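You operate a simulated robot arm through the tools that you are given. There is no shell and no other tool. Be economical: measure what you need, move in short steps, check, and stop when the job is done.

You run a simulated robot arm. Do the job below in one go: nothing can be reset, and whatever is moved stays where it is left.

TASK
Wipe the smudge off the clamp plate in the setting fixture.
Fine: lock the red lever first, use the wiping pad and put it back, then free the lever.
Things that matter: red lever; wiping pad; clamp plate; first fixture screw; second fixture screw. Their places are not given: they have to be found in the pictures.

The check looks at the end state, three seconds after you hand in, the way a careful person would. Anything else that was tipped, shoved, dropped, spilled or broken makes it a failure.

THE ROBOT
A 6-joint arm with a two-finger parallel gripper, fixed in place. Base frame: the origin is at the foot of the arm, x ahead of it, y to its left, z up; the work surface is at about z = 0.85. Lengths are in m, angles in rad, forces in N, time in s.
With the tool pointing down near the work surface it reaches from about 0.24 to 0.64 m from the base axis. Its first joint turns from -1.152 to 1.152 rad. Payload 2.7 kg.
The TCP is the grasp point between the finger pads, 0.023 m short of the fingertips. In the tool frame z runs along the fingers and y along their closing line. Largest opening 0.094 m; finger width 0.038, thickness 0.01; the body of the gripper, 0.054 by 0.096 m, starts 0.039 m behind the TCP.
Orientation is that of the tool frame in the base frame, as a unit quaternion [w, x, y, z]. With the fingers straight down and closing along the base's y, the tool's x points along the base's -x, its y along +y and its z along -z.

THE INTERFACE
- The arm moves only by the tool play_rows. Its argument "increments" is a list that holds one entry, the list of rows, each a list of 7 numbers: the opening in per cent of the stroke, from 0 (shut) to 100 (fully open), then the shift along the tool's x, y, z in m, then the turn, a rotation vector about the tool's x, y, z in rad. In form: [[[claw, x, y, z, rx, ry, rz], ...]]. A call has 1 to 12 rows; each row shifts and turns the commanded pose from where the row before left it, along the tool's axes as they then stand. Rows are played at 5 a second. More than 0.05 m and 0.15 rad between two rows, or a gripper value outside its range, and nothing of the call is played. Where a pose cannot be reached the arm comes as near as it can. A force on the tool above 40 N (or 10 N above the force at the start of the call, whichever is more), or a blocked arm, ends the call early, and 0.2 s more pass. The fingers move at their own pace (about 0.045 m/s each) and stop on an object; they squeeze with about 39 N. The grip force told is the motor's: it shows also when the fingers shut on nothing. Time passes only in rows, and 0.2 s behind the last, so rows that do not move let the fingers close. The reply holds the time, the measured pose of the TCP, the force on the tool along the base axes, the opening and the grip force, in the units named above and with some noise.
- Cameras (640 x 400 px; columns grow to the right, rows downward): "scene" is fixed at [0.0526, -0.4127, 1.418]; the picture's right is [0.94, -0.35, 0.00], its down [-0.15, -0.42, -0.90] and it looks along [0.31, 0.84, -0.45] (base axes); focal length 344 px, centre (320, 200). "wrist" rides on the gripper at [-0.039, 0, -0.044] in the tool frame; the picture's right is [0.00, -1.00, 0.00], its down [0.97, 0.00, -0.24] and it looks along [0.24, 0.00, 0.97] (tool axes); focal length 218 px, centre (320, 200).
- get_image(camera): a new picture of that camera. No time passes.
- pixel_to_xyz(camera, pixels): for up to 12 pixels [column, row] of the newest picture of that camera ("zoom" is the newest enlarged one), the place [x, y, z] in the base frame of the surface seen there, good to about 0.002 m. No time passes.
- enlarge(camera, box): a new picture of the part [left, top, right, bottom] of that camera's present view, enlarged. No time passes.
- job_done(): hands the job in; it is judged then, once.

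Work in short steps. Measure before you move; look again where a grasp or a placing could have gone wrong, and mend it. You have 80 turns and 46 pictures in all, those below and enlarged ones among them. Open the gripper and draw the arm clear of the work before you hand the job in, unless the task says otherwise; then end with one line.

The tools are called after "Request:" as name(argument=value, ...) on one line, values as JSON. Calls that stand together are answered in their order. play_rows: Moves the arm, as the interface text tells. Its arguments: {"type":"object","properties":{"increments":{"type":"array","items":{"type":"array","items":{"type":"array","items":{"type":"number"}}}}},"required":["increments"]} The other tools are called the same way: get_image (camera) takes a picture; pixel_to_xyz (camera, pixels) gives the place of the surface under pixels of a picture; enlarge (camera, box) takes an enlarged picture of a part of a camera's view; job_done () hands the job in.

At the start:

```text
t: 0.0
position: [0.4311, 0.0971, 1.2087]
orientation: [0.0, 0.0, 1.0, 0.0]
wrist_force: [0.2, -0.2, 0.0]
width: 0.0941
gripper_force: 0.2
```

scene: 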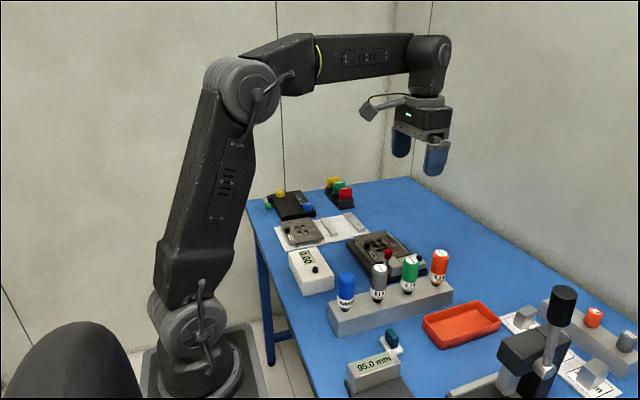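
wrist: 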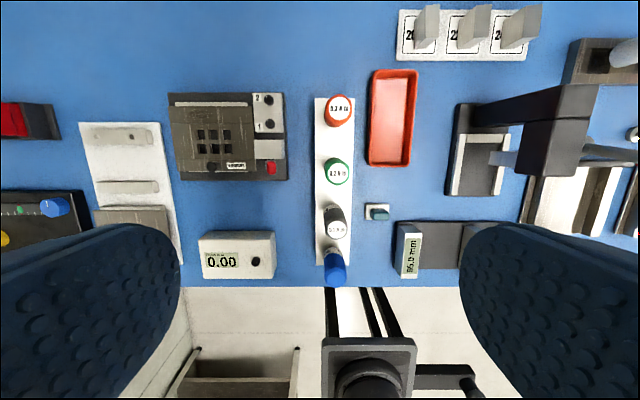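

The wrist picture shows a fixture around (228,137) with a red lever at (271,168), and a small pad at (377,211). I enlarge both areas.

Request:
enlarge(camera="wrist", box=[160, 80, 300, 190])

Request:
enlarge(camera="scene", box=[260, 170, 460, 310])

Request:
enlarge(camera="wrist", box=[340, 150, 560, 290])

```text
3.64 times, centred on (230, 135) of wrist
```

zoom: 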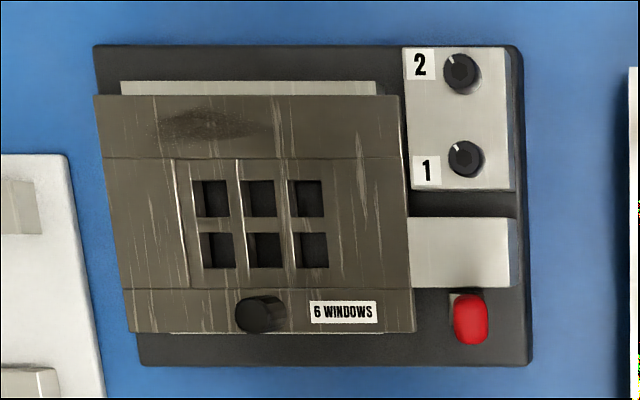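

```text
2.86 times, centred on (360, 240) of scene
```

zoom: 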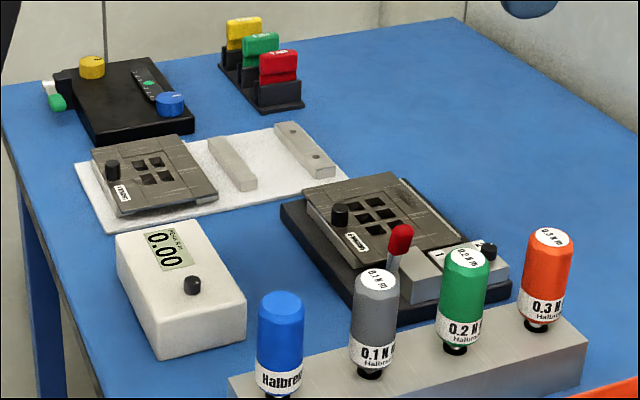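

```text
2.86 times, centred on (450, 220) of wrist
```

zoom: 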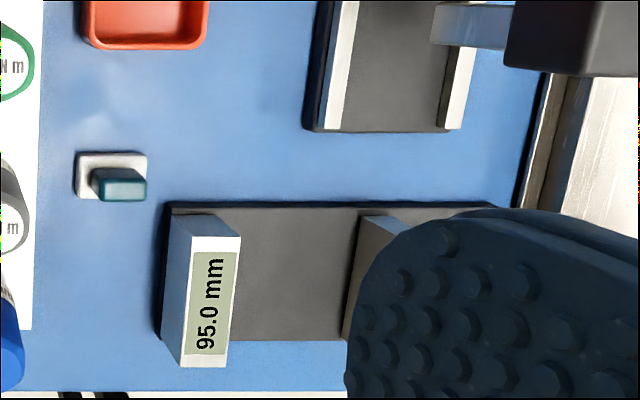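

The lever appears upright with its knob at wrist (271,168), the smudge is at about (200,114), and the pad at (380,214). I measure these points.

Request:
pixel_to_xyz(camera="wrist", pixels=[[200, 114], [190, 112], [212, 114], [169, 108], [250, 108], [253, 168], [180, 169], [271, 168], [269, 100], [270, 123], [268, 149], [213, 167]])

Request:
pixel_to_xyz(camera="zoom", pixels=[[122, 190], [98, 185], [145, 190], [120, 172], [85, 160], [142, 157], [82, 192], [110, 110], [205, 290], [100, 50], [25, 300], [120, 198]])

Request:
enlarge(camera="scene", box=[340, 220, 440, 290])

Request:
enlarge(camera="scene", box=[340, 310, 440, 380])

```text
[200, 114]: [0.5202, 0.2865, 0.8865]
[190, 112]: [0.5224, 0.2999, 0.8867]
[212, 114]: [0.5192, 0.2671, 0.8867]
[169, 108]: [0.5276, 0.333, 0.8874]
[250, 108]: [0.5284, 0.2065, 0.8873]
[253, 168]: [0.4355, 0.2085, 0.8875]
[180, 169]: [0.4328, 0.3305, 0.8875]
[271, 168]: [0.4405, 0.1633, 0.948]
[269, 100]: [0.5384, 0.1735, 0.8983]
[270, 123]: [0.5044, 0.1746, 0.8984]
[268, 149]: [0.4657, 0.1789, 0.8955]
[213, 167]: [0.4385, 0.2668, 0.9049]
```

```text
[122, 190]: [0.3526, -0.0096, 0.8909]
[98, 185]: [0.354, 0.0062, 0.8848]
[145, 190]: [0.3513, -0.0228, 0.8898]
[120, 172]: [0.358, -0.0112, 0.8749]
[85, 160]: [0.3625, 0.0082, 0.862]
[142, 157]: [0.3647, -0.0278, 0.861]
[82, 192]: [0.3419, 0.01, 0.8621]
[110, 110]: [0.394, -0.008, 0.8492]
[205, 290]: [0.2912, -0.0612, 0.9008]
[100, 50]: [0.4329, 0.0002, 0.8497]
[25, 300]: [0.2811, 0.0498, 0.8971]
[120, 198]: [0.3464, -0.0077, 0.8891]
```

```text
5.71 times, centred on (390, 255) of scene
```

zoom: 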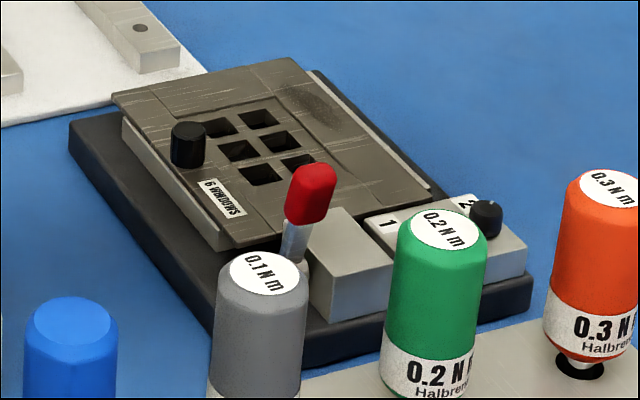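

```text
5.71 times, centred on (390, 345) of scene
```

zoom: 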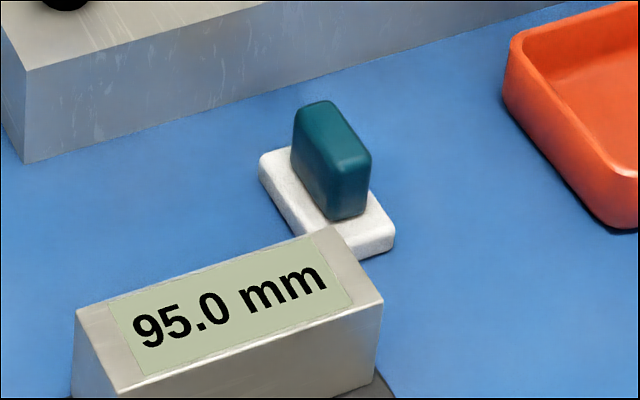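

The lever stands on the -x side of the block with its knob at (0.44,0.163,0.948). The pad handle is thin along x. To see the lever's pivot and lean, I move the wrist camera closer.

Request:
play_rows(increments=[[[100, -0.005, 0.02, 0.035, 0, 0, 0], [100, -0.005, 0.02, 0.035, 0, 0, 0], [100, -0.005, 0.02, 0.035, 0, 0, 0], [100, -0.005, 0.01, 0.035, 0, 0, 0], [100, 0, 0, 0, 0, 0, 0]]])

Request:
enlarge(camera="wrist", box=[200, 60, 440, 300])

Request:
get_image(camera="wrist")

```text
t: 1.2
position: [0.4524, 0.1679, 1.0692]
orientation: [0.0, -0.001, 1.0, 0.0]
wrist_force: [0.5, -0.1, 0.1]
width: 0.094
gripper_force: 0.1
```

```text
1.67 times, centred on (320, 180) of wrist
```

zoom: 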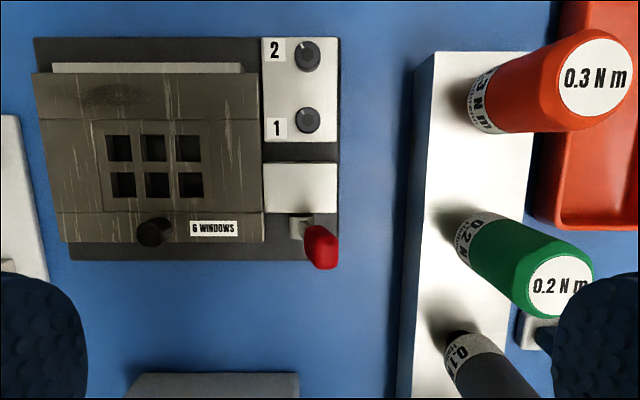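

```text
37 pictures are left
```

wrist: 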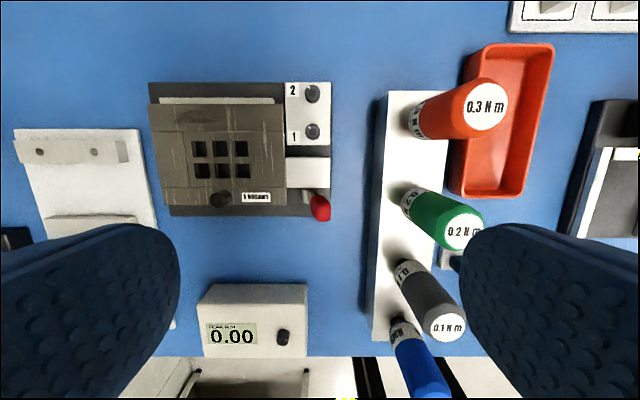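

Knob at wrist (320,207), bracket at about (306,197). I measure the lever's parts and enlarge for detail.

Request:
enlarge(camera="wrist", box=[270, 140, 350, 230])

Request:
pixel_to_xyz(camera="wrist", pixels=[[320, 207], [316, 199], [322, 216], [306, 193], [303, 197], [308, 201], [295, 210], [325, 200], [310, 172], [290, 165], [326, 165], [312, 120]])

```text
4.44 times, centred on (310, 185) of wrist
```

zoom: 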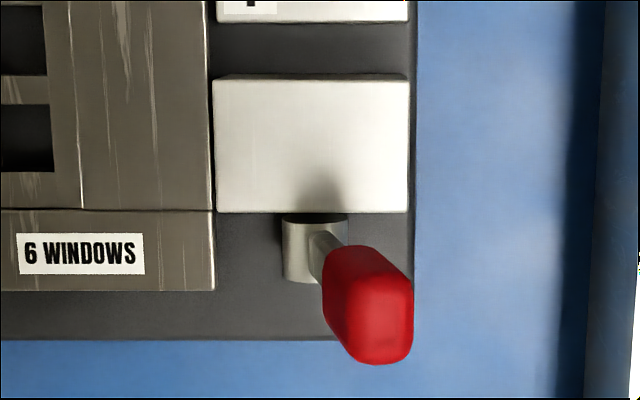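

```text
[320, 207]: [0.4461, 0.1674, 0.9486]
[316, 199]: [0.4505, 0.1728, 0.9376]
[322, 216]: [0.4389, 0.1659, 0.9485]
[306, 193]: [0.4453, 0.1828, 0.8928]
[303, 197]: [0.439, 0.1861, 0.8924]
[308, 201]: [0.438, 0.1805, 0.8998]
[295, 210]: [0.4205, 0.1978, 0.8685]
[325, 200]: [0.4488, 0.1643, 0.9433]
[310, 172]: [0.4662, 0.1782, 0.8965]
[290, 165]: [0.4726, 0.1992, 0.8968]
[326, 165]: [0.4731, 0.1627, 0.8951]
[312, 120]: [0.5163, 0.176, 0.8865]
```

The lever pivots about an x-axis pin at about (0.44,0.183,0.885), leaning about 15° toward -y. Before pushing it I check the height of the neighbouring drivers.

Request:
pixel_to_xyz(camera="wrist", pixels=[[486, 107], [463, 232], [445, 326], [413, 120], [408, 205], [385, 150], [382, 220], [440, 240], [284, 338], [232, 333], [218, 198]])

```text
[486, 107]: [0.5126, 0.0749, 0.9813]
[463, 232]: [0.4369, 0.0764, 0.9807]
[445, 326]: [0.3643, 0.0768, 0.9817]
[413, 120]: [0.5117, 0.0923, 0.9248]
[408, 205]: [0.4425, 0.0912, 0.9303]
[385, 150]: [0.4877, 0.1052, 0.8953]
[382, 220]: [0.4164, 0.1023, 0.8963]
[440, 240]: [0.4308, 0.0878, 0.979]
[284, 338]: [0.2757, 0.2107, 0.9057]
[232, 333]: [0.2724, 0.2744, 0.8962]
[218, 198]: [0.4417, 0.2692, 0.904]
```

The driver tops reach z 0.981 at y≤0.091. I close the fingers and come down at y≈0.14 on the -y side of the knob, keeping the body above the drivers.

Request:
play_rows(increments=[[[0, 0.007, -0.014, 0, 0, 0, 0], [0, 0.007, -0.014, 0, 0, 0, 0], [0, 0, 0, 0.02, 0, 0, 0], [0, 0, 0, 0.02, 0, 0, 0], [0, 0, 0, 0.02, 0, 0, 0], [0, 0, 0, 0.02, 0, 0, 0], [0, 0, 0, 0.02, 0, 0, 0], [0, 0, 0, 0.013, 0, 0, 0], [0, 0, 0, 0, 0, 0, 0]]])

Request:
enlarge(camera="scene", box=[320, 180, 480, 300])

```text
t: 3.2
position: [0.4359, 0.1393, 0.9566]
orientation: [0.0, -0.001, 1.0, 0.0]
wrist_force: [0.0, -0.9, 0.6]
width: 0.0
gripper_force: 38.8
```

```text
3.33 times, centred on (400, 240) of scene
```

zoom: 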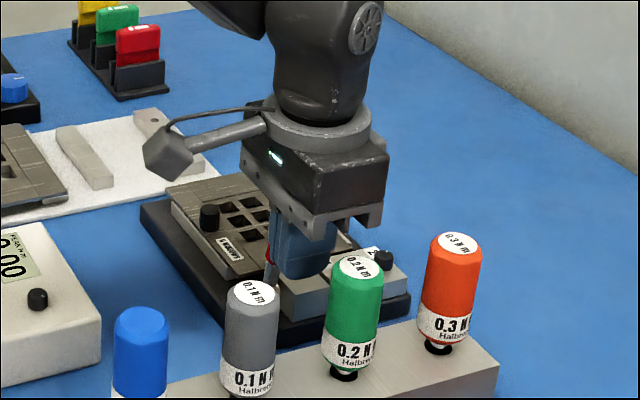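

The fingers are beside the knob at (0.436,0.139). I also want the location of the protruding box on the gripper at scene (354,213), for clearance.

Request:
pixel_to_xyz(camera="zoom", pixels=[[165, 155], [190, 165], [235, 128], [330, 170], [310, 215], [273, 255]])

Request:
play_rows(increments=[[[0, 0, 0.008, 0, 0, 0, 0], [0, 0, 0.008, 0, 0, 0, 0], [0, 0, 0.006, 0, 0, 0, 0], [0, 0, 0, 0, 0, 0, 0]]])

Request:
enlarge(camera="scene", box=[340, 220, 440, 290])

```text
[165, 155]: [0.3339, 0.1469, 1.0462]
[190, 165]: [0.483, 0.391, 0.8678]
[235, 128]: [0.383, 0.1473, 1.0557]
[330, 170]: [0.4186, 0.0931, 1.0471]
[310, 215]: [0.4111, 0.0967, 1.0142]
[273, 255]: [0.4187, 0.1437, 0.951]
```

```text
t: 4.1
position: [0.4375, 0.1539, 0.9566]
orientation: [-0.003, 0.001, 1.0, -0.005]
wrist_force: [-2.6, -11.0, 4.8]
width: 0.0
gripper_force: 38.7
stopped in row 4: the force on the tool passed its limit (the readings are from after the stop); the commanded pose is now the measured one
```

```text
5.71 times, centred on (390, 255) of scene
```

zoom: 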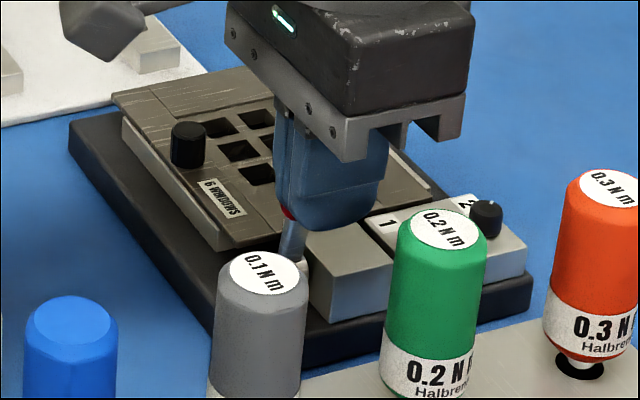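

The knob barely moved and the force limit tripped, so +y seems to be against a stop. I back off, go over to the knob's +y side, and try the other way gently.

Request:
play_rows(increments=[[[0, 0, -0.008, 0, 0, 0, 0], [0, 0, -0.006, 0, 0, 0, 0], [0, 0, 0, -0.02, 0, 0, 0], [0, 0, 0, -0.02, 0, 0, 0], [0, 0, 0, -0.015, 0, 0, 0], [0, 0, 0, 0, 0, 0, 0]]])

Request:
enlarge(camera="scene", box=[340, 220, 440, 290])

```text
t: 5.5
position: [0.4378, 0.1406, 1.0113]
orientation: [-0.003, 0.003, 1.0, -0.004]
wrist_force: [0.3, 0.7, -0.3]
width: 0.0
gripper_force: 39.1
```

```text
5.71 times, centred on (390, 255) of scene
```

zoom: 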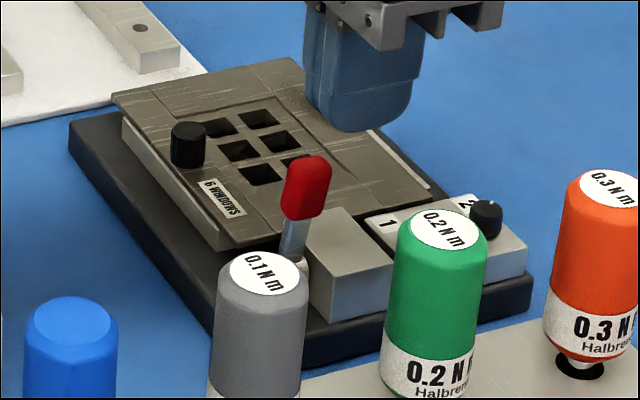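

The knob did shift slightly toward +y and stayed there, so the lever moves but stiffly. I descend again on the -y side and push slowly.

Request:
play_rows(increments=[[[0, 0, 0, 0.025, 0, 0, 0], [0, 0, 0, 0.025, 0, 0, 0], [0, 0, 0.008, 0.003, 0, 0, 0], [0, 0, 0.002, 0, 0, 0, 0], [0, 0, 0.002, 0, 0, 0, 0], [0, 0, 0.002, 0, 0, 0, 0], [0, 0, 0.002, 0, 0, 0, 0], [0, 0, 0.002, 0, 0, 0, 0], [0, 0, 0.002, 0, 0, 0, 0]]])

```text
t: 7.3
position: [0.4383, 0.1532, 0.9572]
orientation: [-0.005, 0.003, 1.0, -0.009]
wrist_force: [-0.5, -12.0, 3.2]
width: 0.0001
gripper_force: 39.0
stopped in row 9: the force on the tool passed its limit (the readings are from after the stop); the commanded pose is now the measured one
```

It stops at the same y, so +y is the end stop. I rise, cross to the +y side (y≈0.2), descend and push slowly toward -y.

Request:
play_rows(increments=[[[0, 0, -0.01, 0, 0, 0, 0], [0, 0, 0, -0.025, 0, 0, 0], [0, 0, 0, -0.025, 0, 0, 0], [0, 0, 0.03, 0, 0, 0, 0], [0, 0, 0.03, 0, 0, 0, 0], [0, 0, 0, 0.025, 0, 0, 0], [0, 0, 0, 0.025, 0, 0, 0], [0, 0, -0.008, 0, 0, 0, 0], [0, 0, 0, 0, 0, 0, 0]]])

Request:
play_rows(increments=[[[0, 0, -0.003, 0, 0, 0, 0], [0, 0, -0.003, 0, 0, 0, 0], [0, 0, -0.003, 0, 0, 0, 0], [0, 0, -0.003, 0, 0, 0, 0], [0, 0, -0.003, 0, 0, 0, 0], [0, 0, -0.003, 0, 0, 0, 0], [0, 0, -0.003, 0, 0, 0, 0], [0, 0, -0.003, 0, 0, 0, 0]]])

Request:
enlarge(camera="scene", box=[340, 220, 440, 290])

```text
t: 9.3
position: [0.4366, 0.1952, 0.9557]
orientation: [-0.004, 0.003, 1.0, -0.008]
wrist_force: [1.1, -1.2, -0.6]
width: 0.0003
gripper_force: 38.8
```

```text
t: 11.1
position: [0.4378, 0.1731, 0.9575]
orientation: [-0.004, 0.003, 1.0, -0.008]
wrist_force: [0.1, -0.2, -0.8]
width: 0.0
gripper_force: 38.9
```

```text
5.71 times, centred on (390, 255) of scene
```

zoom: 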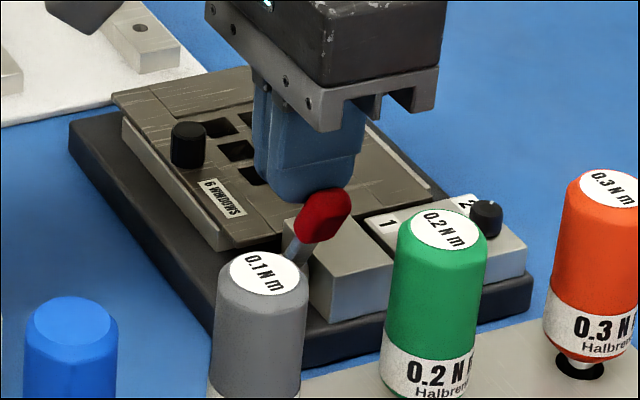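

The lever swings freely toward -y. I continue slowly while descending a little.

Request:
play_rows(increments=[[[0, 0, -0.003, 0.003, 0, 0, 0], [0, 0, -0.003, 0.003, 0, 0, 0], [0, 0, -0.003, 0.003, 0, 0, 0], [0, 0, -0.003, 0.003, 0, 0, 0], [0, 0, -0.003, 0.003, 0, 0, 0], [0, 0, -0.003, 0.003, 0, 0, 0], [0, 0, -0.003, 0, 0, 0, 0]]])

Request:
enlarge(camera="scene", box=[340, 220, 440, 290])

```text
t: 12.7
position: [0.4382, 0.1516, 0.9395]
orientation: [-0.004, 0.003, 1.0, -0.008]
wrist_force: [-0.4, -0.6, 0.3]
width: 0.0001
gripper_force: 38.6
```

```text
5.71 times, centred on (390, 255) of scene
```

zoom: 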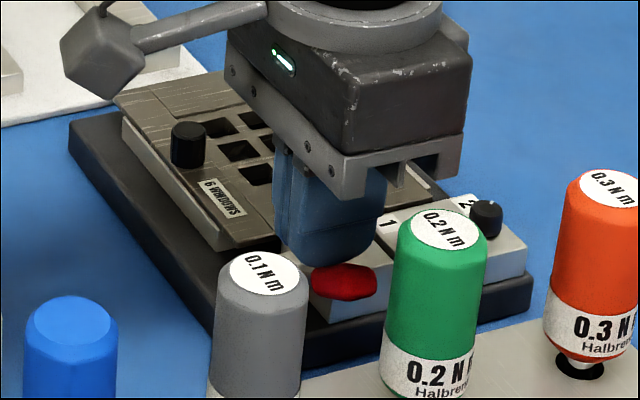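

The lever is nearly flat now. I push it down from above slowly until it stops, shifting slightly to -x to clear the block.

Request:
play_rows(increments=[[[0, 0.005, -0.004, 0, 0, 0, 0], [0, 0, 0, 0.003, 0, 0, 0], [0, 0, 0, 0.003, 0, 0, 0], [0, 0, 0, 0.003, 0, 0, 0], [0, 0, 0, 0.003, 0, 0, 0], [0, 0, 0, 0.002, 0, 0, 0], [0, 0, 0, 0, 0, 0, 0]]])

Request:
enlarge(camera="scene", box=[340, 220, 440, 290])

```text
t: 14.3
position: [0.4326, 0.1473, 0.9246]
orientation: [-0.004, 0.002, 1.0, -0.009]
wrist_force: [-0.9, -0.7, 1.3]
width: 0.0
gripper_force: 39.2
```

```text
5.71 times, centred on (390, 255) of scene
```

zoom: 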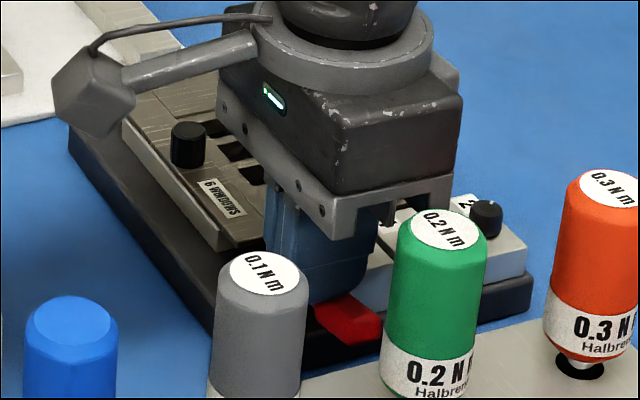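

It still yields without force (tip at z 0.902). I keep going down gently until it resists.

Request:
play_rows(increments=[[[0, 0, 0, 0.002, 0, 0, 0], [0, 0, 0, 0.002, 0, 0, 0], [0, 0, 0, 0.002, 0, 0, 0], [0, 0, 0, 0.002, 0, 0, 0], [0, 0, 0, 0.002, 0, 0, 0], [0, 0, 0, 0, 0, 0, 0]]])

```text
t: 15.7
position: [0.432, 0.1477, 0.9158]
orientation: [-0.004, 0.003, 1.0, -0.008]
wrist_force: [1.2, -3.4, 4.7]
width: 0.0
gripper_force: 38.9
```

Force is starting to rise (4.7 N). A few more small steps until it stops.

Request:
play_rows(increments=[[[0, 0, 0, 0.001, 0, 0, 0], [0, 0, 0, 0.001, 0, 0, 0], [0, 0, 0, 0.001, 0, 0, 0], [0, 0, 0, 0.001, 0, 0, 0], [0, 0, 0, 0, 0, 0, 0]]])

Request:
enlarge(camera="scene", box=[340, 220, 440, 290])

```text
t: 16.6
position: [0.4332, 0.147, 0.9159]
orientation: [-0.003, 0.003, 1.0, -0.007]
wrist_force: [-6.2, -1.0, 9.5]
width: 0.0002
gripper_force: 39.4
stopped in row 4: the force on the tool passed its limit (the readings are from after the stop); the commanded pose is now the measured one
```

```text
5.71 times, centred on (390, 255) of scene
```

zoom: 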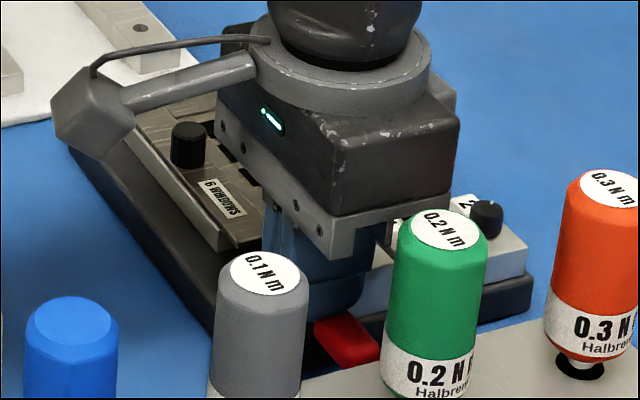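

The lever hit a hard stop at the low end. I rise straight up and look.

Request:
play_rows(increments=[[[0, 0, 0, -0.02, 0, 0, 0], [0, 0, 0, -0.035, 0, 0, 0], [0, 0, 0, -0.04, 0, 0, 0], [30, 0, 0, -0.04, 0, 0, 0], [40, 0, 0, 0, 0, 0, 0]]])

Request:
enlarge(camera="wrist", box=[200, 60, 420, 240])

Request:
enlarge(camera="scene", box=[340, 220, 440, 290])

```text
t: 17.8
position: [0.4349, 0.1492, 1.0519]
orientation: [-0.003, 0.003, 1.0, -0.009]
wrist_force: [0.1, -0.6, 0.2]
width: 0.0374
gripper_force: 0.1
```

```text
2.22 times, centred on (310, 150) of wrist
```

zoom: 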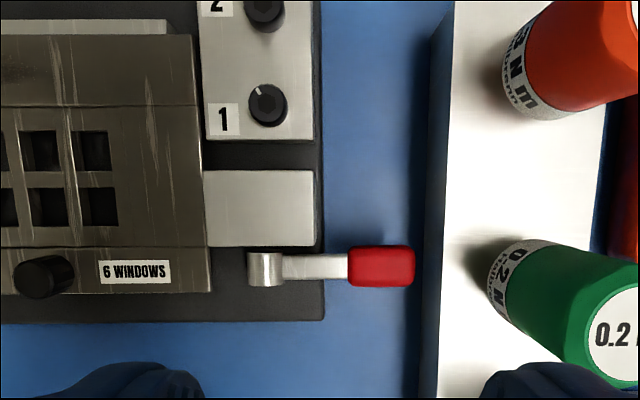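

```text
5.71 times, centred on (390, 255) of scene
```

zoom: 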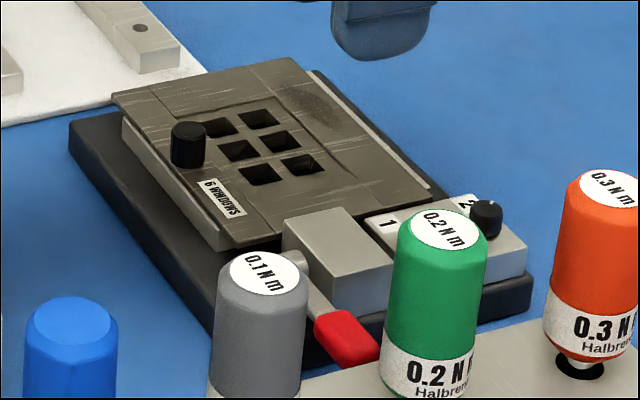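

The lever is locked: horizontal toward -y. Next is the pad. Its handle is thin in x, so I rise, level the tool and move over it; the turn by -90° about tool z follows, which keeps the protruding box away from the drivers.

Request:
play_rows(increments=[[[50, 0, 0, -0.03, -0.018, -0.006, -0.006], [50, 0.02, -0.04, -0.02, 0, 0, 0], [50, 0.02, -0.04, 0, 0, 0, 0], [50, 0.02, -0.04, 0, 0, 0, 0], [50, 0.02, -0.036, 0, 0, 0, 0], [50, 0, 0, 0, 0, 0, 0]]])

Request:
play_rows(increments=[[[50, 0, 0, 0, 0, 0, -0.1428], [50, 0, 0, 0, 0, 0, -0.1428], [50, 0, 0, 0, 0, 0, -0.1428], [50, 0, 0, 0, 0, 0, -0.1428], [50, 0, 0, 0, 0, 0, -0.1428], [50, 0, 0, 0, 0, 0, -0.1428], [50, 0, 0, 0, 0, 0, -0.1428], [50, 0, 0, 0, 0, 0, -0.1428], [50, 0, 0, 0, 0, 0, -0.1428], [50, 0, 0, 0, 0, 0, -0.1428], [50, 0, 0, 0, 0, 0, -0.1428], [50, 0, 0, 0, 0, 0, 0]]])

Request:
get_image(camera="wrist")

```text
t: 19.2
position: [0.3529, -0.007, 1.1002]
orientation: [-0.001, -0.001, 1.0, 0.002]
wrist_force: [-0.5, -0.6, 0.2]
width: 0.0472
gripper_force: 0.1
```

```text
t: 21.8
position: [0.3544, -0.0053, 1.1]
orientation: [-0.002, 0.708, -0.706, -0.001]
wrist_force: [-0.1, 0.8, -0.2]
width: 0.0471
gripper_force: 0.1
```

```text
26 pictures are left
```

wrist: 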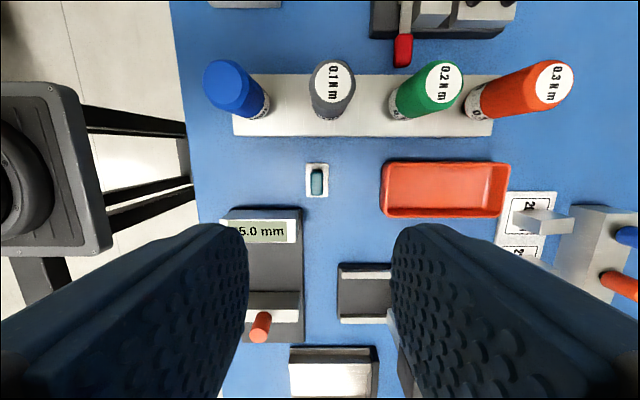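

The pad is at wrist (317,180), white base with teal handle. I enlarge it and measure edges.

Request:
enlarge(camera="wrist", box=[280, 140, 360, 210])

Request:
pixel_to_xyz(camera="wrist", pixels=[[317, 182], [317, 173], [317, 192], [312, 184], [321, 184], [308, 165], [326, 165], [308, 195], [326, 195], [260, 232], [250, 136], [403, 50]])

```text
5.71 times, centred on (320, 175) of wrist
```

zoom: 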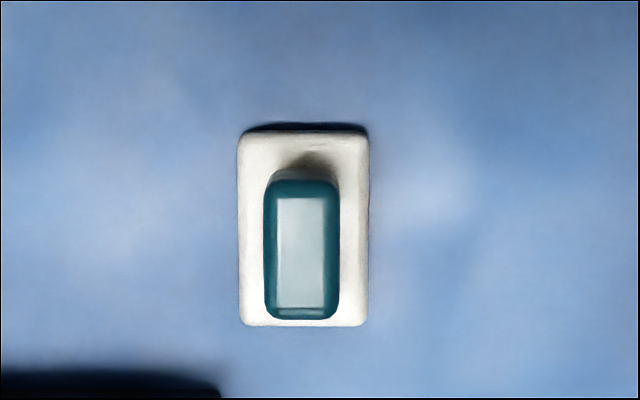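

```text
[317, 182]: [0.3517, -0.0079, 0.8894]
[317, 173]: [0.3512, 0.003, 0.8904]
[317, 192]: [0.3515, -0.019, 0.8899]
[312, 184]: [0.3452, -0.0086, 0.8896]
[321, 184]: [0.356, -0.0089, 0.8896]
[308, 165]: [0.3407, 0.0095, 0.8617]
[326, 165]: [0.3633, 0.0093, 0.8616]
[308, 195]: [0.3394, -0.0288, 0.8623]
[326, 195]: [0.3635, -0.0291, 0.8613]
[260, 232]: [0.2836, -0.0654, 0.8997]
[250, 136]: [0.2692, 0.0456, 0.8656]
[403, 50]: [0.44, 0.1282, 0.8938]
```

Pad centre is (0.3515,-0.009), handle top z 0.890, white top 0.862. I descend to TCP z≈0.889 in two stages.

Request:
play_rows(increments=[[[50, 0.004, 0.003, 0.04, 0, 0, 0], [50, 0, 0, 0.04, 0, 0, 0], [50, 0, 0, 0.04, 0, 0, 0], [50, 0, 0, 0.04, 0, 0, 0], [50, 0, 0, 0.025, 0, 0, 0], [50, 0, 0, 0.01, 0, 0, 0], [50, 0, 0, 0.01, 0, 0, 0], [50, 0, 0, 0, 0, 0, 0]]])

Request:
enlarge(camera="scene", box=[320, 280, 460, 380])

```text
t: 23.6
position: [0.352, -0.0083, 0.8954]
orientation: [-0.001, 0.707, -0.707, -0.001]
wrist_force: [0.2, 0.3, 0.1]
width: 0.0469
gripper_force: 0.2
```

```text
4.00 times, centred on (390, 330) of scene
```

zoom: 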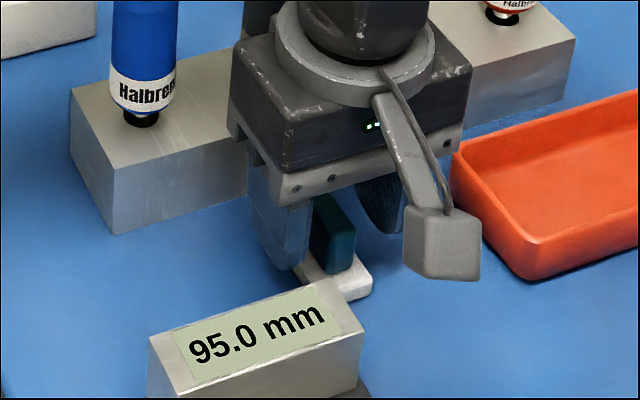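

Fingers straddle the handle. I go down 6 mm, close, and wait.

Request:
play_rows(increments=[[[50, 0, 0, 0.006, 0, 0, 0], [0, 0, 0, 0, 0, 0, 0], [0, 0, 0, 0, 0, 0, 0], [0, 0, 0, 0, 0, 0, 0], [0, 0, 0, 0, 0, 0, 0]]])

Request:
play_rows(increments=[[[0, 0, 0, -0.02, 0, 0, 0], [0, 0, 0, -0.04, 0, 0, 0], [0, 0, 0, -0.04, 0, 0, 0], [0, 0, 0, -0.04, 0, 0, 0], [0, 0, 0, 0, 0, 0, 0]]])

Request:
enlarge(camera="scene", box=[320, 200, 480, 350])

```text
t: 24.8
position: [0.3513, -0.0079, 0.8881]
orientation: [0.002, -0.707, 0.707, 0.002]
wrist_force: [0.4, -0.2, 0.4]
width: 0.0148
gripper_force: 38.3
```

```text
t: 26.0
position: [0.3485, -0.0095, 1.0278]
orientation: [0.0, -0.707, 0.708, 0.002]
wrist_force: [0.3, 1.6, -0.7]
width: 0.0151
gripper_force: 39.2
```

```text
2.67 times, centred on (400, 275) of scene
```

zoom: 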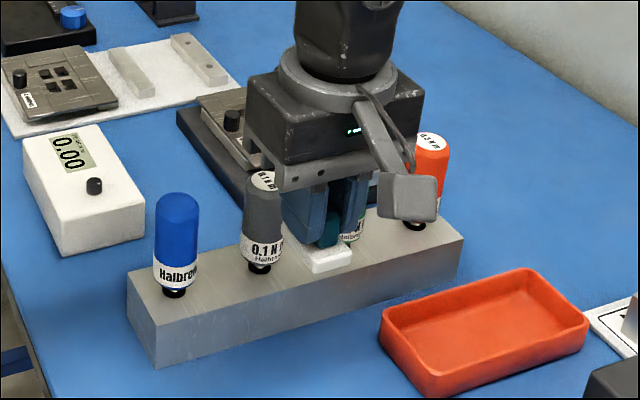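

The pad is held. I lift higher to clear the drivers and carry it over the smudge at (0.521,0.287).

Request:
play_rows(increments=[[[0, 0, 0, -0.04, 0, 0, 0], [0, 0, 0, -0.02, 0, 0, 0], [0, -0.037, -0.0214, 0, 0, 0, 0], [0, -0.037, -0.0214, 0, 0, 0, 0], [0, -0.037, -0.0214, 0, 0, 0, 0], [0, -0.037, -0.0214, 0, 0, 0, 0], [0, -0.037, -0.0214, 0, 0, 0, 0], [0, -0.037, -0.0214, 0, 0, 0, 0], [0, -0.037, -0.0214, 0, 0, 0, 0], [0, -0.037, -0.0214, 0, 0, 0, 0], [0, 0, 0, 0, 0, 0, 0]]])

Request:
get_image(camera="wrist")

Request:
enlarge(camera="scene", box=[300, 170, 440, 280])

```text
t: 28.4
position: [0.5221, 0.2884, 1.0879]
orientation: [0.001, 0.707, -0.707, -0.001]
wrist_force: [-0.2, -1.2, -0.4]
width: 0.0152
gripper_force: 39.0
```

```text
22 pictures are left
```

wrist: 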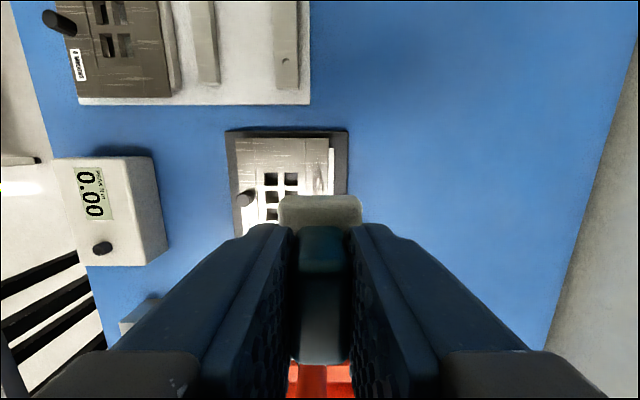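

```text
3.64 times, centred on (370, 225) of scene
```

zoom: 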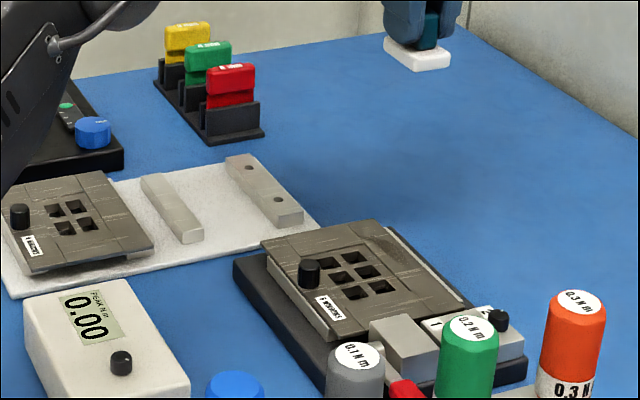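

I enlarge the plate in the scene to measure the smudge's extent precisely.

Request:
enlarge(camera="scene", box=[360, 225, 430, 265])

```text
9.14 times, centred on (395, 245) of scene
```

zoom: 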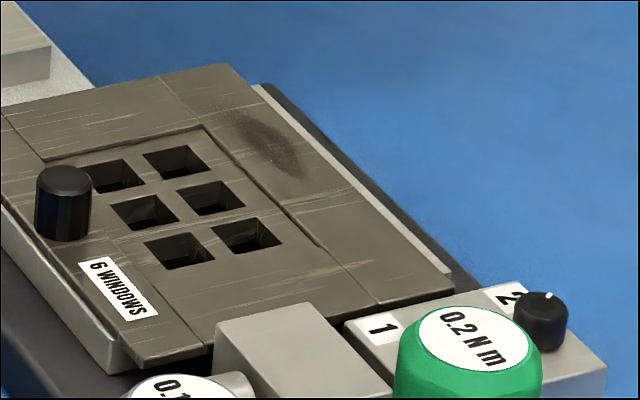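

Request:
pixel_to_xyz(camera="zoom", pixels=[[268, 145], [235, 112], [302, 178], [255, 155], [285, 140], [225, 70], [210, 128], [320, 245], [250, 92], [450, 285], [200, 95], [370, 295]])

```text
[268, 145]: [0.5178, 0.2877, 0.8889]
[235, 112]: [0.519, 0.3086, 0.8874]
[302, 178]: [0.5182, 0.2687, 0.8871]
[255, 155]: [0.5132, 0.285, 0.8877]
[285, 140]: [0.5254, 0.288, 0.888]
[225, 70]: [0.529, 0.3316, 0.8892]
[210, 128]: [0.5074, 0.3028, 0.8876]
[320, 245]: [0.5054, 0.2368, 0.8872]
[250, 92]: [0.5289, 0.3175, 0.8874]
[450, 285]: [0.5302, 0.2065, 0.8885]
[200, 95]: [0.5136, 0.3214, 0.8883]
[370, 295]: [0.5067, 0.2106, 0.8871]
```

Smudge centre is (0.519,0.288), spanning about 0.04 in y and 0.014 in x. I descend to just above the plate (expected contact at TCP z≈0.926).

Request:
play_rows(increments=[[[0, 0, 0.003, 0.04, 0, 0, 0], [0, 0, 0, 0.04, 0, 0, 0], [0, 0, 0, 0.04, 0, 0, 0], [0, 0, 0, 0.025, 0, 0, 0], [0, 0, 0, 0.01, 0, 0, 0], [0, 0, 0, 0, 0, 0, 0]]])

Request:
play_rows(increments=[[[0, 0, 0, 0.002, 0, 0, 0], [0, 0, 0, 0.002, 0, 0, 0], [0, 0, 0, 0.001, 0, 0, 0], [0, 0, 0, 0, 0, 0, 0]]])

Request:
enlarge(camera="scene", box=[340, 190, 450, 270])

```text
t: 29.8
position: [0.5182, 0.2883, 0.9345]
orientation: [0.001, -0.706, 0.708, 0.001]
wrist_force: [0.4, -1.2, 0.4]
width: 0.0149
gripper_force: 39.1
```

```text
t: 30.8
position: [0.5194, 0.2876, 0.9291]
orientation: [0.0, 0.707, -0.707, -0.001]
wrist_force: [0.8, -0.4, 0.3]
width: 0.0148
gripper_force: 39.3
```

```text
5.00 times, centred on (395, 230) of scene
```

zoom: 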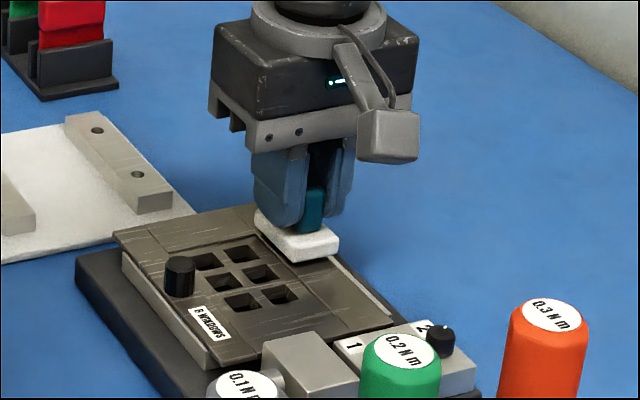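

Just above the plate, right over the smudge. I lower in 1 mm steps to feel contact.

Request:
play_rows(increments=[[[0, 0, 0, 0.001, 0, 0, 0], [0, 0, 0, 0.001, 0, 0, 0], [0, 0, 0, 0.001, 0, 0, 0], [0, 0, 0, 0, 0, 0, 0]]])

```text
t: 31.8
position: [0.5194, 0.2866, 0.9265]
orientation: [-0.001, 0.707, -0.707, -0.002]
wrist_force: [-0.2, -0.2, -1.0]
width: 0.0151
gripper_force: 38.9
```

Request:
play_rows(increments=[[[0, 0, 0, 0.001, 0, 0, 0], [0, 0, 0, 0.001, 0, 0, 0], [0, 0, 0, 0, 0, 0, 0]]])

```text
t: 32.6
position: [0.5204, 0.2863, 0.9258]
orientation: [-0.002, 0.707, -0.707, -0.001]
wrist_force: [-1.9, -2.0, 10.2]
width: 0.015
gripper_force: 39.3
```

Contact with about 10 N. Now I stroke along y, ±22 mm about the smudge.

Request:
play_rows(increments=[[[0, -0.01, 0, 0, 0, 0, 0], [0, -0.01, 0, 0, 0, 0, 0], [0, 0.01, 0, 0, 0, 0, 0], [0, 0.012, 0, 0, 0, 0, 0], [0, 0.012, 0, 0, 0, 0, 0], [0, 0.01, 0, 0, 0, 0, 0], [0, -0.012, 0, 0, 0, 0, 0], [0, -0.012, 0, 0, 0, 0, 0], [0, -0.012, 0, 0, 0, 0, 0], [0, -0.01, 0, 0, 0, 0, 0], [0, 0, 0, 0, 0, 0, 0]]])

Request:
play_rows(increments=[[[0, 0.012, -0.003, 0, 0, 0, 0], [0, 0.012, 0, 0, 0, 0, 0], [0, 0.012, 0, 0, 0, 0, 0], [0, 0.01, 0, 0, 0, 0, 0], [0, -0.012, 0.006, 0, 0, 0, 0], [0, -0.012, 0, 0, 0, 0, 0], [0, -0.012, 0, 0, 0, 0, 0], [0, -0.01, 0, 0, 0, 0, 0], [0, 0.012, 0, 0, 0, 0, 0], [0, 0.012, -0.003, 0, 0, 0, 0], [0, 0, 0, 0, 0, 0, 0]]])

Request:
play_rows(increments=[[[0, 0, 0, -0.01, 0, 0, 0], [0, 0, 0, -0.03, 0, 0, 0], [0, 0, 0, -0.04, 0, 0, 0], [0, 0, 0, -0.04, 0, 0, 0], [0, 0, 0, -0.04, 0, 0, 0], [0, 0, 0, 0, 0, 0, 0]]])

Request:
enlarge(camera="scene", box=[360, 225, 430, 265])

```text
t: 35.0
position: [0.5197, 0.3092, 0.9246]
orientation: [0.001, -0.707, 0.707, 0.001]
wrist_force: [1.8, -6.5, 17.6]
width: 0.015
gripper_force: 39.5
```

```text
t: 37.4
position: [0.5191, 0.2847, 0.9232]
orientation: [-0.001, -0.707, 0.707, 0.001]
wrist_force: [-0.4, 2.1, 2.7]
width: 0.0151
gripper_force: 38.8
```

```text
t: 38.8
position: [0.5192, 0.2857, 1.0864]
orientation: [0.002, -0.707, 0.707, 0.001]
wrist_force: [-0.3, 0.1, -1.0]
width: 0.015
gripper_force: 38.2
```

```text
9.14 times, centred on (395, 245) of scene
```

zoom: 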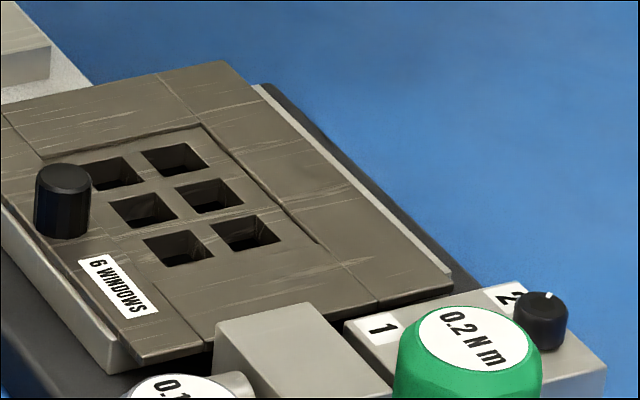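

The smudge is gone. I carry the pad back over its original spot at (0.3515,-0.0085).

Request:
play_rows(increments=[[[0, 0.0368, 0.021, 0, 0, 0, 0], [0, 0.0368, 0.021, 0, 0, 0, 0], [0, 0.0368, 0.021, 0, 0, 0, 0], [0, 0.0368, 0.021, 0, 0, 0, 0], [0, 0.0368, 0.021, 0, 0, 0, 0], [0, 0.0368, 0.021, 0, 0, 0, 0], [0, 0.0368, 0.021, 0, 0, 0, 0], [0, 0.0368, 0.021, 0, 0, 0, 0], [0, 0, 0, 0, 0, 0, 0]]])

Request:
enlarge(camera="scene", box=[340, 160, 480, 250])

```text
t: 40.8
position: [0.3517, -0.0107, 1.0845]
orientation: [-0.001, 0.707, -0.707, -0.001]
wrist_force: [-0.8, -0.1, -0.5]
width: 0.0149
gripper_force: 39.3
```

```text
4.44 times, centred on (410, 205) of scene
```

zoom: 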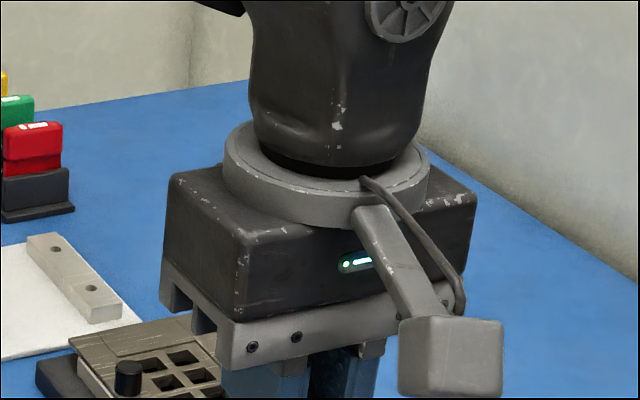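

The arm is over the spot at safe height. I descend to z≈0.893 and check pad attitude.

Request:
play_rows(increments=[[[0, 0, 0, 0.045, 0, 0, 0], [0, 0, 0, 0.045, 0, 0, 0], [0, 0, 0, 0.045, 0, 0, 0], [0, 0, 0, 0.035, 0, 0, 0], [0, 0, 0, 0.02, 0, 0, 0], [0, 0, 0, 0, 0, 0, 0]]])

Request:
enlarge(camera="scene", box=[320, 280, 460, 380])

```text
t: 42.2
position: [0.3532, -0.0094, 0.8927]
orientation: [0.001, -0.707, 0.707, 0.001]
wrist_force: [0.2, 1.1, 1.2]
width: 0.0148
gripper_force: 39.4
```

```text
4.00 times, centred on (390, 330) of scene
```

zoom: 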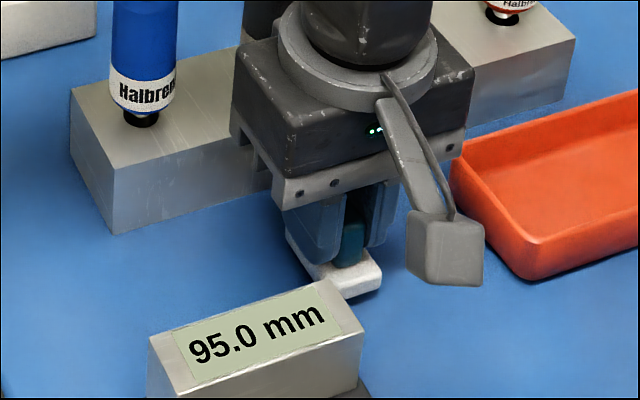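

The pad is level and a few mm above the table. I lower in 1 mm steps to touch.

Request:
play_rows(increments=[[[0, 0, 0, 0.001, 0, 0, 0], [0, 0, 0, 0.001, 0, 0, 0], [0, 0, 0, 0.001, 0, 0, 0], [0, 0, 0, 0.001, 0, 0, 0], [0, 0, 0, 0, 0, 0, 0]]])

```text
t: 43.4
position: [0.3516, -0.0091, 0.8901]
orientation: [-0.001, 0.707, -0.707, -0.001]
wrist_force: [0.8, 0.7, 0.0]
width: 0.015
gripper_force: 39.2
```

Request:
play_rows(increments=[[[0, 0, 0, 0.001, 0, 0, 0], [0, 0, 0, 0.001, 0, 0, 0], [0, 0, 0, 0, 0, 0, 0]]])

```text
t: 44.2
position: [0.3516, -0.0091, 0.8884]
orientation: [0.001, -0.707, 0.708, 0.002]
wrist_force: [0.3, 0.0, -0.4]
width: 0.0144
gripper_force: 39.4
```

Request:
play_rows(increments=[[[0, 0, 0, 0.001, 0, 0, 0], [0, 0, 0, 0.001, 0, 0, 0], [0, 0, 0, 0, 0, 0, 0]]])

```text
t: 45.0
position: [0.3513, -0.0081, 0.887]
orientation: [-0.003, 0.707, -0.707, 0.0]
wrist_force: [-4.4, -0.4, 17.2]
width: 0.0148
gripper_force: 39.2
```

Touchdown (17 N). I relieve 1 mm, open the gripper to 50 %, and rise.

Request:
play_rows(increments=[[[0, 0, 0, -0.001, 0, 0, 0], [50, 0, 0, 0, 0, 0, 0], [50, 0, 0, 0, 0, 0, 0], [50, 0, 0, 0, 0, 0, 0], [50, 0, 0, 0, 0, 0, 0]]])

Request:
play_rows(increments=[[[50, 0, 0, -0.02, 0, 0, 0], [50, 0, 0, -0.04, 0, 0, 0], [50, 0, 0, -0.04, 0, 0, 0], [50, 0, 0, -0.045, 0, 0, 0], [50, 0, 0, -0.045, 0, 0, 0], [50, 0, 0, 0, 0, 0, 0]]])

Request:
enlarge(camera="wrist", box=[280, 120, 400, 210])

Request:
pixel_to_xyz(camera="zoom", pixels=[[320, 320], [200, 200], [160, 280]])

```text
t: 46.2
position: [0.3525, -0.009, 0.8869]
orientation: [-0.002, 0.708, -0.706, -0.002]
wrist_force: [0.4, -0.2, 0.5]
width: 0.0468
gripper_force: 0.1
```

```text
t: 47.6
position: [0.354, -0.0097, 1.0769]
orientation: [0.001, -0.707, 0.708, 0.002]
wrist_force: [0.7, 0.0, 0.3]
width: 0.0468
gripper_force: 0.0
```

```text
4.44 times, centred on (340, 165) of wrist
```

zoom: 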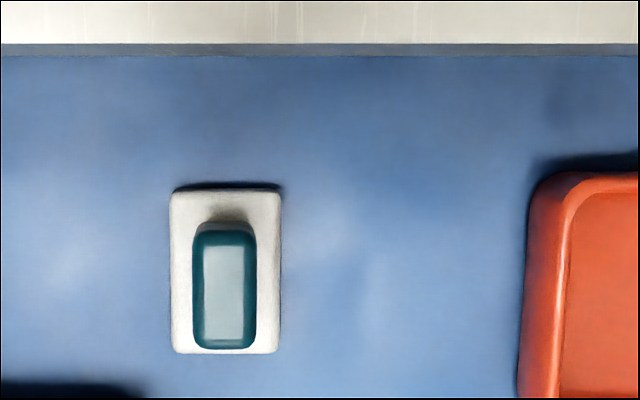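

```text
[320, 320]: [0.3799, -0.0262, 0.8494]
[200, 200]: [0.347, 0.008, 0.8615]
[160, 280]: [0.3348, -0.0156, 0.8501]
```

The pad is back upright in its spot. To free the lever I will grip the knob along x, with the protruding box turned toward +y away from the drivers, so I rotate the tool 180° at height.

Request:
play_rows(increments=[[[40, 0, 0, -0.02, 0, 0, 0.1428], [40, 0, 0, 0, 0, 0, 0.1428], [40, 0, 0, 0, 0, 0, 0.1428], [40, 0, 0, 0, 0, 0, 0.1428], [40, 0, 0, 0, 0, 0, 0.1428], [40, 0, 0, 0, 0, 0, 0.1428], [40, 0, 0, 0, 0, 0, 0.1428], [40, 0, 0, 0, 0, 0, 0.1428], [40, 0, 0, 0, 0, 0, 0.1428], [40, 0, 0, 0, 0, 0, 0.1428], [40, 0, 0, 0, 0, 0, 0.1428]]])

Request:
play_rows(increments=[[[40, 0, 0, 0, 0, 0, 0.1428], [40, 0, 0, 0, 0, 0, 0.1428], [40, 0, 0, 0, 0, 0, 0.1428], [40, 0, 0, 0, 0, 0, 0.1428], [40, 0, 0, 0, 0, 0, 0.1428], [40, 0, 0, 0, 0, 0, 0.1428], [40, 0, 0, 0, 0, 0, 0.1428], [40, 0, 0, 0, 0, 0, 0.1428], [40, 0, 0, 0, 0, 0, 0.1428], [40, 0, 0, 0, 0, 0, 0.1428], [40, 0, 0, 0, 0, 0, 0.1428], [40, 0, 0, 0, 0, 0, 0]]])

```text
t: 50.0
position: [0.3523, -0.0113, 1.0963]
orientation: [0.0, 0.001, 1.0, 0.001]
wrist_force: [0.3, -0.5, -0.1]
width: 0.0379
gripper_force: 0.1
```

```text
t: 52.6
position: [0.352, -0.0093, 1.0962]
orientation: [-0.001, 0.708, 0.706, 0.001]
wrist_force: [0.3, -0.3, 0.6]
width: 0.0375
gripper_force: 0.0
```

Turned. I move above the lever knob at (0.44,0.132) and look.

Request:
play_rows(increments=[[[40, 0.0353, 0.022, 0, 0, 0, 0], [40, 0.0353, 0.022, 0, 0, 0, 0], [40, 0.0353, 0.022, 0, 0, 0, 0], [40, 0.0353, 0.022, 0, 0, 0, 0], [40, 0, 0, 0.04, 0, 0, 0], [40, 0, 0, 0.02, 0, 0, 0], [40, 0, 0, 0, 0, 0, 0]]])

Request:
get_image(camera="wrist")

```text
t: 54.2
position: [0.4404, 0.1322, 1.0371]
orientation: [0.0, 0.706, 0.709, 0.002]
wrist_force: [0.0, 0.4, 0.4]
width: 0.0375
gripper_force: 0.1
```

```text
14 pictures are left
```

wrist: 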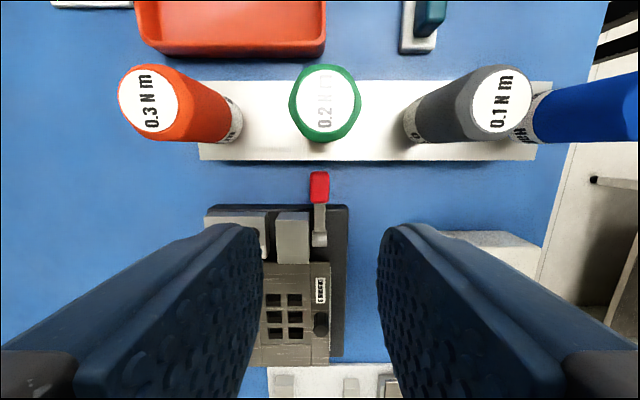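

The knob is at wrist (320,187), its pivot at (319,240). I measure knob, lever, block and stand edges before descending.

Request:
pixel_to_xyz(camera="wrist", pixels=[[320, 187], [313, 187], [327, 187], [320, 174], [320, 201], [319, 215], [319, 240], [308, 215], [300, 213], [340, 212], [325, 157], [325, 163]])

Request:
enlarge(camera="wrist", box=[260, 140, 380, 260])

```text
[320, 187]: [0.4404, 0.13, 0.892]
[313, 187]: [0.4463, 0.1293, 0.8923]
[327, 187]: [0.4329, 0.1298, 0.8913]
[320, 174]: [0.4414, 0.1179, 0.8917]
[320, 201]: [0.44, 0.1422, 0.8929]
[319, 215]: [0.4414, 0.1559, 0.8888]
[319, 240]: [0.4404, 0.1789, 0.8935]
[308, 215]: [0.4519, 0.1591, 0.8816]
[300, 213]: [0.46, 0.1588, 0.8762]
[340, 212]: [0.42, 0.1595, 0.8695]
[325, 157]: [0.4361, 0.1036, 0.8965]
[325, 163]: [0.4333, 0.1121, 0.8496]
```

```text
3.33 times, centred on (320, 200) of wrist
```

zoom: 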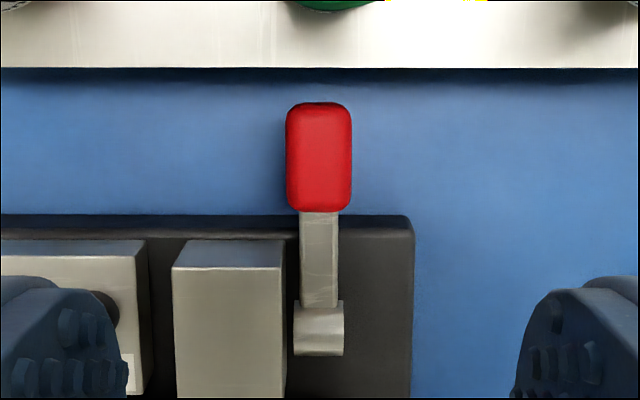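

Knob centre is (0.440,0.130), top z 0.892; stand edge y 0.1035, block face y 0.159. I descend to TCP z≈0.898 with fingers straddling the knob along x.

Request:
play_rows(increments=[[[40, -0.001, 0, 0.04, 0, 0, 0], [40, 0, 0, 0.04, 0, 0, 0], [40, 0, 0, 0.03, 0, 0, 0], [40, 0, 0, 0.015, 0, 0, 0], [40, 0, 0, 0.008, 0, 0, 0], [40, 0, 0, 0.006, 0, 0, 0], [40, 0, 0, 0, 0, 0, 0]]])

Request:
enlarge(camera="scene", box=[340, 200, 460, 300])

```text
t: 55.0
position: [0.4446, 0.1334, 0.9344]
orientation: [0.006, 0.705, 0.709, 0.011]
wrist_force: [-1.0, 0.9, 12.4]
width: 0.0377
gripper_force: 0.1
stopped in row 4: the force on the tool passed its limit (the readings are from after the stop); the commanded pose is now the measured one
```

```text
4.00 times, centred on (400, 250) of scene
```

zoom: 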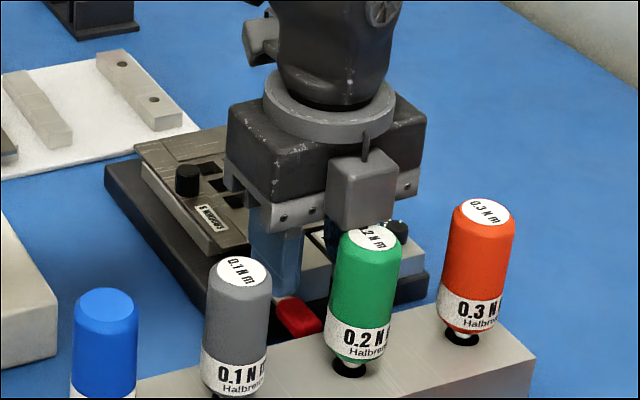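

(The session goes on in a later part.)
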